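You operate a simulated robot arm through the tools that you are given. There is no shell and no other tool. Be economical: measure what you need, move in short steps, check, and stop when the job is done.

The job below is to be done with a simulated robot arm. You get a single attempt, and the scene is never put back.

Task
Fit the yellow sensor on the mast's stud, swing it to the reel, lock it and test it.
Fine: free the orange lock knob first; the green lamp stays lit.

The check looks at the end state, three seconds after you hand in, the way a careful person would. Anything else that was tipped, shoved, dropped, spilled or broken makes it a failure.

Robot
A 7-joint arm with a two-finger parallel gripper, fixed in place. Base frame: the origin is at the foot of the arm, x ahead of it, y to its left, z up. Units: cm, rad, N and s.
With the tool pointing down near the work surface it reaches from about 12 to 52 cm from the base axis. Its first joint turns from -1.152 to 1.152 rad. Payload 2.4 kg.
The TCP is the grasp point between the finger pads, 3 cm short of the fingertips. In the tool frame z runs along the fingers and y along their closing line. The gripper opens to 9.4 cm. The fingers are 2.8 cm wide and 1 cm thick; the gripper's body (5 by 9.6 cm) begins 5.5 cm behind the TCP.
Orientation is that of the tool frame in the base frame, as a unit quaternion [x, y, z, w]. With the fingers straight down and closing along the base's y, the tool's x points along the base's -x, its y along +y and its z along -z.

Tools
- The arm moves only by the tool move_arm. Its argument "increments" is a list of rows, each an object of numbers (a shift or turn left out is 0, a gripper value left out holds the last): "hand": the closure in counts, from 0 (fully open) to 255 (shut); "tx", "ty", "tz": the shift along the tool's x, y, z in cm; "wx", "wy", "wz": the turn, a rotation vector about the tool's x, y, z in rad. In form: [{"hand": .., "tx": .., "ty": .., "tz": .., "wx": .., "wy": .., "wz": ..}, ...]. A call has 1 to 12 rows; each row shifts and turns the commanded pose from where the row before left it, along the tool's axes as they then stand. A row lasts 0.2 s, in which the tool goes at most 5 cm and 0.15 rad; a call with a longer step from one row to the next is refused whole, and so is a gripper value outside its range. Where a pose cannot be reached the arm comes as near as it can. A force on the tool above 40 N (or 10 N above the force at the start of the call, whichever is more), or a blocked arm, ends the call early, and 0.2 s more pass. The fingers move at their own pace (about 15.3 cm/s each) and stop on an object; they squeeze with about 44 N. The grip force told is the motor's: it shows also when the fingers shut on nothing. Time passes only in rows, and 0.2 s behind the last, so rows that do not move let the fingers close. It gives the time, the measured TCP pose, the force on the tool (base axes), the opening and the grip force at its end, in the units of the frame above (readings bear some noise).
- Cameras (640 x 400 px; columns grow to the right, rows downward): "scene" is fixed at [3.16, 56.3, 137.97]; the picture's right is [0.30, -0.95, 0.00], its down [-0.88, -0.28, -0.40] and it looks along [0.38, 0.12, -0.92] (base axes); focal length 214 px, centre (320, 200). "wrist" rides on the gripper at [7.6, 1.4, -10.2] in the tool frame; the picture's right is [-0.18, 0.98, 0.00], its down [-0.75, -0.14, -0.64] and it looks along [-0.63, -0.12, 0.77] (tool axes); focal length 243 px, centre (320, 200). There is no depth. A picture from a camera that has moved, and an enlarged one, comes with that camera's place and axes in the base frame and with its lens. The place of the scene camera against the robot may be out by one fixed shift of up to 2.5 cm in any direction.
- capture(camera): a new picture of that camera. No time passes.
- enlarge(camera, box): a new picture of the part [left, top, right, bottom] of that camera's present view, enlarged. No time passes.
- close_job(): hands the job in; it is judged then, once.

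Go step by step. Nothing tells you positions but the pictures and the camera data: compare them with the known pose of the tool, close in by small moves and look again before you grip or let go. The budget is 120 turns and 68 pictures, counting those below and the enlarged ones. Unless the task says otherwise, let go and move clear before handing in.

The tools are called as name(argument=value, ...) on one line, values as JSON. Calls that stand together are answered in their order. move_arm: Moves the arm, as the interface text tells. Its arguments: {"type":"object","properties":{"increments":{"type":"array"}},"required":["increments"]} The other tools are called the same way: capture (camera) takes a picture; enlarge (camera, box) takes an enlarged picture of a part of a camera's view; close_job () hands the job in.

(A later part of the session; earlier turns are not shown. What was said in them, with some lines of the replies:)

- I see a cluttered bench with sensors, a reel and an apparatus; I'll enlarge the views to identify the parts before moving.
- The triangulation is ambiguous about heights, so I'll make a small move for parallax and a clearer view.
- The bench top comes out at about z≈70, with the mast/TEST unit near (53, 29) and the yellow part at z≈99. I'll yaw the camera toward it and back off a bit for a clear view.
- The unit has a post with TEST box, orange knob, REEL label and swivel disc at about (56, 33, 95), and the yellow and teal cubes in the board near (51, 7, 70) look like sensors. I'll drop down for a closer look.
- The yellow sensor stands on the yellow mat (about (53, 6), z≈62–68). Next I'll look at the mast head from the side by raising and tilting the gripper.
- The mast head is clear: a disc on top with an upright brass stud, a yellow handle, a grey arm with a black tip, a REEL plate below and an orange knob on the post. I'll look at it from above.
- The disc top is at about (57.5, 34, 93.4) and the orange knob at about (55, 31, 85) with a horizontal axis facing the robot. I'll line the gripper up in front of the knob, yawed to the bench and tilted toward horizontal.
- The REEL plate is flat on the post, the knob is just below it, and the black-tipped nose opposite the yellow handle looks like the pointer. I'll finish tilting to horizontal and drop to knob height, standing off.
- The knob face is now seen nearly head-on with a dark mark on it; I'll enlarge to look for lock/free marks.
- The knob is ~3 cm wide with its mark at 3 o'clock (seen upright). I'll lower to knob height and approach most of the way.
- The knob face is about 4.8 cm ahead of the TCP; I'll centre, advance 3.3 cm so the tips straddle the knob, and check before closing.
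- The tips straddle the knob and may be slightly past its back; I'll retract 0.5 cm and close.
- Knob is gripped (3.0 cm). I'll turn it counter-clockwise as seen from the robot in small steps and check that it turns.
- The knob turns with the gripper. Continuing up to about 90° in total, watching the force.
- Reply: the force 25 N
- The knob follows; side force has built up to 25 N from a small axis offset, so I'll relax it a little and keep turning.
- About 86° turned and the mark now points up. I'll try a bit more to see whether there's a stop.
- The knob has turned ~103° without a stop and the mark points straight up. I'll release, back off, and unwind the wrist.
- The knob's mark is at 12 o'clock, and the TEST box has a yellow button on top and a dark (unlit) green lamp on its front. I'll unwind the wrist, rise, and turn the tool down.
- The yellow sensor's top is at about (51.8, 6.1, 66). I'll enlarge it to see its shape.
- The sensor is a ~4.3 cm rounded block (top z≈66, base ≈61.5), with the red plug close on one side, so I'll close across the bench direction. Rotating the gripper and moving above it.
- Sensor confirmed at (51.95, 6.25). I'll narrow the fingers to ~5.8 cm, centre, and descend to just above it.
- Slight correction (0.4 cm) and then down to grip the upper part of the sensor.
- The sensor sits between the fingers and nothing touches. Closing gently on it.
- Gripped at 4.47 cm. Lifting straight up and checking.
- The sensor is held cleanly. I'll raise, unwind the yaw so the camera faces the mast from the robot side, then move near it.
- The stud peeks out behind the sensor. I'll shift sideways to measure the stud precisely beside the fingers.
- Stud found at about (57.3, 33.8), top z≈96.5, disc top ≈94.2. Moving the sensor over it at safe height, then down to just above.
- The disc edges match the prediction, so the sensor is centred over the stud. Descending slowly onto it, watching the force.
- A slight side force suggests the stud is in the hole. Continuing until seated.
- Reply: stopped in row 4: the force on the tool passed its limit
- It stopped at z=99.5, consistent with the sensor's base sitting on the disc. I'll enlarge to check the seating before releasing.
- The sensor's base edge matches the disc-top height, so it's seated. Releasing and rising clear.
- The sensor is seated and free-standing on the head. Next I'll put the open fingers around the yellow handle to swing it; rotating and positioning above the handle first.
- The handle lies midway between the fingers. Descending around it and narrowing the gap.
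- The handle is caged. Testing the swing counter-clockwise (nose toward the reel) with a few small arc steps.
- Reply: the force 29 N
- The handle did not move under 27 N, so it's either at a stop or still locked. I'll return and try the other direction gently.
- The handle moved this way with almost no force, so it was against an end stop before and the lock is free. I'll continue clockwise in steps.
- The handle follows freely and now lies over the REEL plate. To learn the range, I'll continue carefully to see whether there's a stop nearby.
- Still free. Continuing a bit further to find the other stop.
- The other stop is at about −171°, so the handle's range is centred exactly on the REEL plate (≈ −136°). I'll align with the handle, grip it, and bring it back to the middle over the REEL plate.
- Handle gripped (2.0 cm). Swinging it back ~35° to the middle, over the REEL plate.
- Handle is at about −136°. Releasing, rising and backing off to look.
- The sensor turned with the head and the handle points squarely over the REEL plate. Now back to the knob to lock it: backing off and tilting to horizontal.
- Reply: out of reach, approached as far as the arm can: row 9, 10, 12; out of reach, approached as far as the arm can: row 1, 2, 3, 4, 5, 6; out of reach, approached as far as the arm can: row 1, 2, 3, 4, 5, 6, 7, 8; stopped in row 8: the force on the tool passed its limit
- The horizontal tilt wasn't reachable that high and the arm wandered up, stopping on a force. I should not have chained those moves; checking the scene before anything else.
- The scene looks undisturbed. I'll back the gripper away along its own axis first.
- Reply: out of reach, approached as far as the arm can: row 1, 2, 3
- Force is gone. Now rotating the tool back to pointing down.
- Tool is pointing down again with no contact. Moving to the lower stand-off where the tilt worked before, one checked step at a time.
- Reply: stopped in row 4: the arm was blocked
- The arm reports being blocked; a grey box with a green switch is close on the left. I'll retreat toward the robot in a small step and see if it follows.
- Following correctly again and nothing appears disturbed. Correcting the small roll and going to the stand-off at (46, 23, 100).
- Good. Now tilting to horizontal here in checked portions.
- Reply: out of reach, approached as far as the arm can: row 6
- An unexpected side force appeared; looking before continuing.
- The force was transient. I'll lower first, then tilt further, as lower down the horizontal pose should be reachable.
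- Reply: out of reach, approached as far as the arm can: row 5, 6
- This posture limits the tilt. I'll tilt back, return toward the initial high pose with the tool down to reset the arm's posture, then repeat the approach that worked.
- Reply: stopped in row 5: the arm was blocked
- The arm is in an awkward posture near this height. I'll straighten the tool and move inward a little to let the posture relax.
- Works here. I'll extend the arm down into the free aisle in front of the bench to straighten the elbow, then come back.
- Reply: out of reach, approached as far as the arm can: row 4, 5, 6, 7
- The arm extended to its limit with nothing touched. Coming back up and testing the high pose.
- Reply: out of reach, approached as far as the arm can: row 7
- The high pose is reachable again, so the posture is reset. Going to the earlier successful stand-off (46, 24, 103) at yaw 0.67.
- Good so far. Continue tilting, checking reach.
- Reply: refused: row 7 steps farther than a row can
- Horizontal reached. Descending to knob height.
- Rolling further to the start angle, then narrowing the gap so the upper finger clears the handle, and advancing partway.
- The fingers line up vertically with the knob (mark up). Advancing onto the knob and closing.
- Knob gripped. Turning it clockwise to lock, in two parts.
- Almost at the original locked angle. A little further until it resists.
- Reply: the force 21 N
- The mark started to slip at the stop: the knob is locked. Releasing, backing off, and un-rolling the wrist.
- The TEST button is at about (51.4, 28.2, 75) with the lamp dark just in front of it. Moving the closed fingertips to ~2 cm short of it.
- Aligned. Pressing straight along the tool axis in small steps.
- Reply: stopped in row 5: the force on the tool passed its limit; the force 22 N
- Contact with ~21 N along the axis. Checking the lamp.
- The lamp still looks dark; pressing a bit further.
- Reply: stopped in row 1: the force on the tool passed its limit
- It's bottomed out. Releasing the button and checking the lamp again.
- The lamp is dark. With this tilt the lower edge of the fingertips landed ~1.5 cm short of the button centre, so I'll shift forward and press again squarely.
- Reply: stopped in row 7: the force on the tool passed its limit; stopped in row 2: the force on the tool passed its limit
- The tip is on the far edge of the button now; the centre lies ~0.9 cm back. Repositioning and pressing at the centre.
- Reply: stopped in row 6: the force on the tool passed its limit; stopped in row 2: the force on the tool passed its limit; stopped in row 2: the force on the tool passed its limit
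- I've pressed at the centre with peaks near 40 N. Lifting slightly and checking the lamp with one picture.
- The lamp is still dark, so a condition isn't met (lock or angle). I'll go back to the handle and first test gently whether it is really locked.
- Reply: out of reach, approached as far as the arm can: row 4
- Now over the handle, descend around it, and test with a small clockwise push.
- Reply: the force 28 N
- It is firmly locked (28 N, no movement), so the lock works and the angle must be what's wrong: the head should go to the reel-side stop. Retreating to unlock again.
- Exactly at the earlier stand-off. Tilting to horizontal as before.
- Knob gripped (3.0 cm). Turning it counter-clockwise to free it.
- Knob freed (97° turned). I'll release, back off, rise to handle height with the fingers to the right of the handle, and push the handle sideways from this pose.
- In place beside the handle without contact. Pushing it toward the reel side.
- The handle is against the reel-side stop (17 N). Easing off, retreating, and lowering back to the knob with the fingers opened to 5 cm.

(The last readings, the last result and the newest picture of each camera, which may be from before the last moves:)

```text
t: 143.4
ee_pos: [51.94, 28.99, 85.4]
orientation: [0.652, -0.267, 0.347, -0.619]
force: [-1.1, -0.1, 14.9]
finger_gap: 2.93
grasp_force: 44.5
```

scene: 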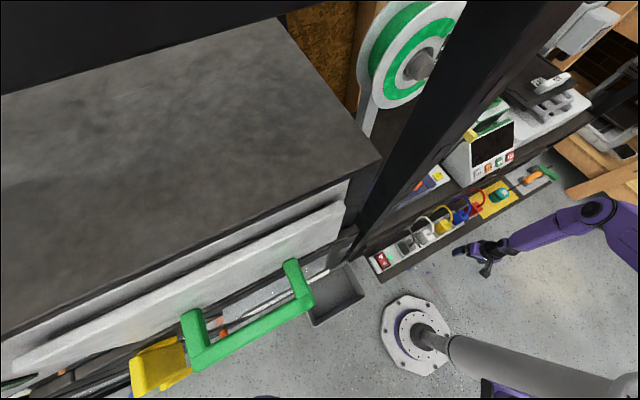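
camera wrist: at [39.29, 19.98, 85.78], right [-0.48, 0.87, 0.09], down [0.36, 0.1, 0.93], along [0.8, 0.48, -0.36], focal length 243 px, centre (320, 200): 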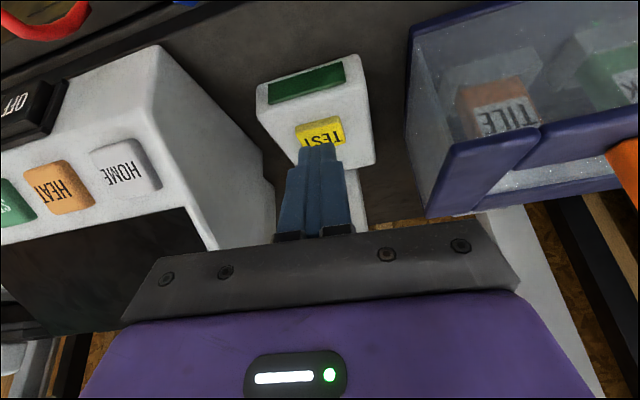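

Knob gripped again. Turning clockwise to lock until the stop.

move_arm(increments=[{"wz": 0.1}, {"wz": 0.1}, {"wz": 0.1}, {"wz": 0.1}, {"wz": 0.1}, {"wz": 0.1}, {"wz": 0.1}, {"wz": 0.1}, {"wz": 0.1}, {"wz": 0.1}])

move_arm(increments=[{"wz": 0.1}, {"wz": 0.1}, {"wz": 0.1}, {"wz": 0.1}, {"wz": 0.1}, {"wz": 0.1}, {"wz": 0.1}, {"wz": 0.1}, {"wz": 0.08}, {"wz": 0.08}])

```text
t: 145.6
ee_pos: [51.95, 29.14, 85.58]
orientation: [-0.444, 0.548, -0.008, 0.709]
force: [8.1, 0.1, 21.2]
finger_gap: 2.96
grasp_force: 45.1
```

```text
t: 147.8
ee_pos: [51.81, 29.15, 85.25]
orientation: [-0.143, 0.694, 0.32, 0.629]
force: [1.8, -5.8, -2.0]
finger_gap: 2.97
grasp_force: 45.0
```

Locked again at the stop. Releasing, backing off and re-tilting to the pressing pose.

move_arm(increments=[{"hand": 150}, {"hand": 100}, {"hand": 100}, {"tz": -4}, {"tz": -4}, {"wz": -0.12}, {"wz": -0.11}])

move_arm(increments=[{"hand": 255, "wy": 0.134}, {"wy": 0.134}, {"wy": 0.134}, {"wy": 0.134}, {"wy": 0.134}, {"wy": 0.134}, {"wy": 0.134}, {"wy": 0.134}, {}])

```text
t: 149.4
ee_pos: [45.65, 24.19, 85.42]
orientation: [-0.222, 0.671, 0.244, 0.664]
force: [-0.4, 0.6, 0.7]
finger_gap: 5.74
grasp_force: 0.1
```

```text
t: 151.4
ee_pos: [45.6, 24.06, 85.25]
orientation: [-0.315, 0.916, 0.098, 0.228]
force: [-0.4, -1.1, 0.9]
finger_gap: 0.0
grasp_force: 33.4
```

move_arm(increments=[{"tx": -1.07, "ty": -0.3, "tz": 3.3}, {"tx": -1.06, "ty": -0.3, "tz": 3.3}, {}])

```text
t: 152.2
ee_pos: [49.69, 26.93, 80.46]
orientation: [-0.315, 0.916, 0.098, 0.227]
force: [0.2, 0.0, 0.7]
finger_gap: 0.0
grasp_force: 32.9
```

move_arm(increments=[{"ty": -0.25}, {"tz": 1.4}, {"tz": 0.3}, {"tz": 0.3}, {"tz": 0.2}, {"tz": 0.2}, {"tz": 0.2}, {"tz": 0.2}])

move_arm(increments=[{"tz": 0.2}, {"tz": 0.2}, {"tz": 0.2}])

```text
t: 153.9
ee_pos: [51.07, 27.54, 78.42]
orientation: [-0.314, 0.916, 0.098, 0.231]
force: [-5.6, -1.9, 12.9]
finger_gap: 0.0
grasp_force: 33.5
stopped in row 8: the force on the tool passed its limit (the readings are from after the stop); the commanded pose is now the measured one
```

```text
t: 154.3
ee_pos: [51.23, 27.76, 78.56]
orientation: [-0.315, 0.915, 0.099, 0.232]
force: [-4.9, -2.2, 11.4]
finger_gap: 0.0
grasp_force: 33.3
stopped in row 2: the force on the tool passed its limit (the readings are from after the stop); the commanded pose is now the measured one
```

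Pressed; one more press slightly nearer the button's middle, then lift.

move_arm(increments=[{"tz": -1}, {"tx": 0.9}, {}, {"tz": 0.6}, {"tz": 0.2}, {"tz": 0.2}, {"tz": 0.2}, {"tz": 0.2}, {"tz": 0.2}, {"tz": 0.2}])

move_arm(increments=[{"tz": -2}, {"tz": -3}, {"tx": 1, "tz": -3}, {}])

capture(camera="wrist")

```text
t: 155.4
ee_pos: [50.54, 27.11, 78.56]
orientation: [-0.314, 0.915, 0.099, 0.235]
force: [-3.5, -1.0, 10.0]
finger_gap: 0.0
grasp_force: 32.7
stopped in row 5: the force on the tool passed its limit (the readings are from after the stop); the commanded pose is now the measured one
```

```text
t: 156.4
ee_pos: [46.98, 23.75, 85.04]
orientation: [-0.314, 0.915, 0.098, 0.234]
force: [0.2, 1.0, -0.8]
finger_gap: 0.0
grasp_force: 32.5
```

```text
0 pictures are left
camera wrist: at [37.13, 17.59, 90.26], right [-0.48, 0.87, 0.12], down [0.38, 0.08, 0.92], along [0.79, 0.49, -0.36], focal length 243 px, centre (320, 200)
```

wrist: 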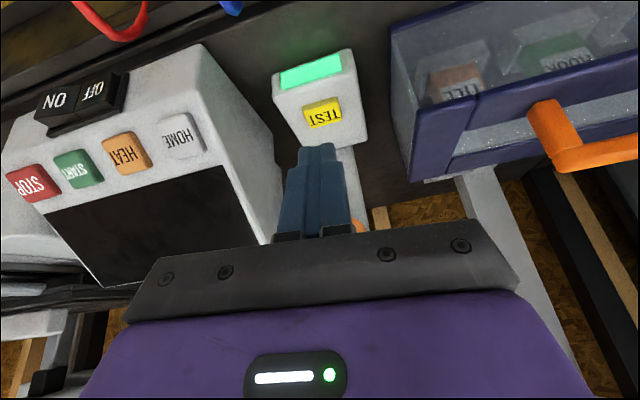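

The green lamp is lit and stays lit after release. Moving a little further clear and handing in.

move_arm(increments=[{"tz": -3}, {"tz": -3}, {}])

```text
t: 157.2
ee_pos: [44.9, 21.89, 90.13]
orientation: [-0.314, 0.915, 0.098, 0.232]
force: [-0.4, 0.2, 0.6]
finger_gap: 0.0
grasp_force: 33.1
```

close_job()

```text
The job is handed in.
```

The yellow sensor is on the mast's stud, swung to the stop on the reel side and locked, and the TEST lamp lit green and was still on when I last looked.

- **First test failed:** I first set the handle over the REEL plate, and the lamp stayed dark. I freed the knob again, moved the head to the reel-side stop, locked it and tested again.
- **Unplanned contact:** while I was repositioning for the lock knob, the arm drifted up and stopped on a force limit, possibly against the grey box with the green switch. Scene pictures taken afterwards showed nothing moved.
- **Not checked by eye:** I used my last picture on the lamp. The final handle position and knob lock are inferred from the force readings and from the lamp lighting.
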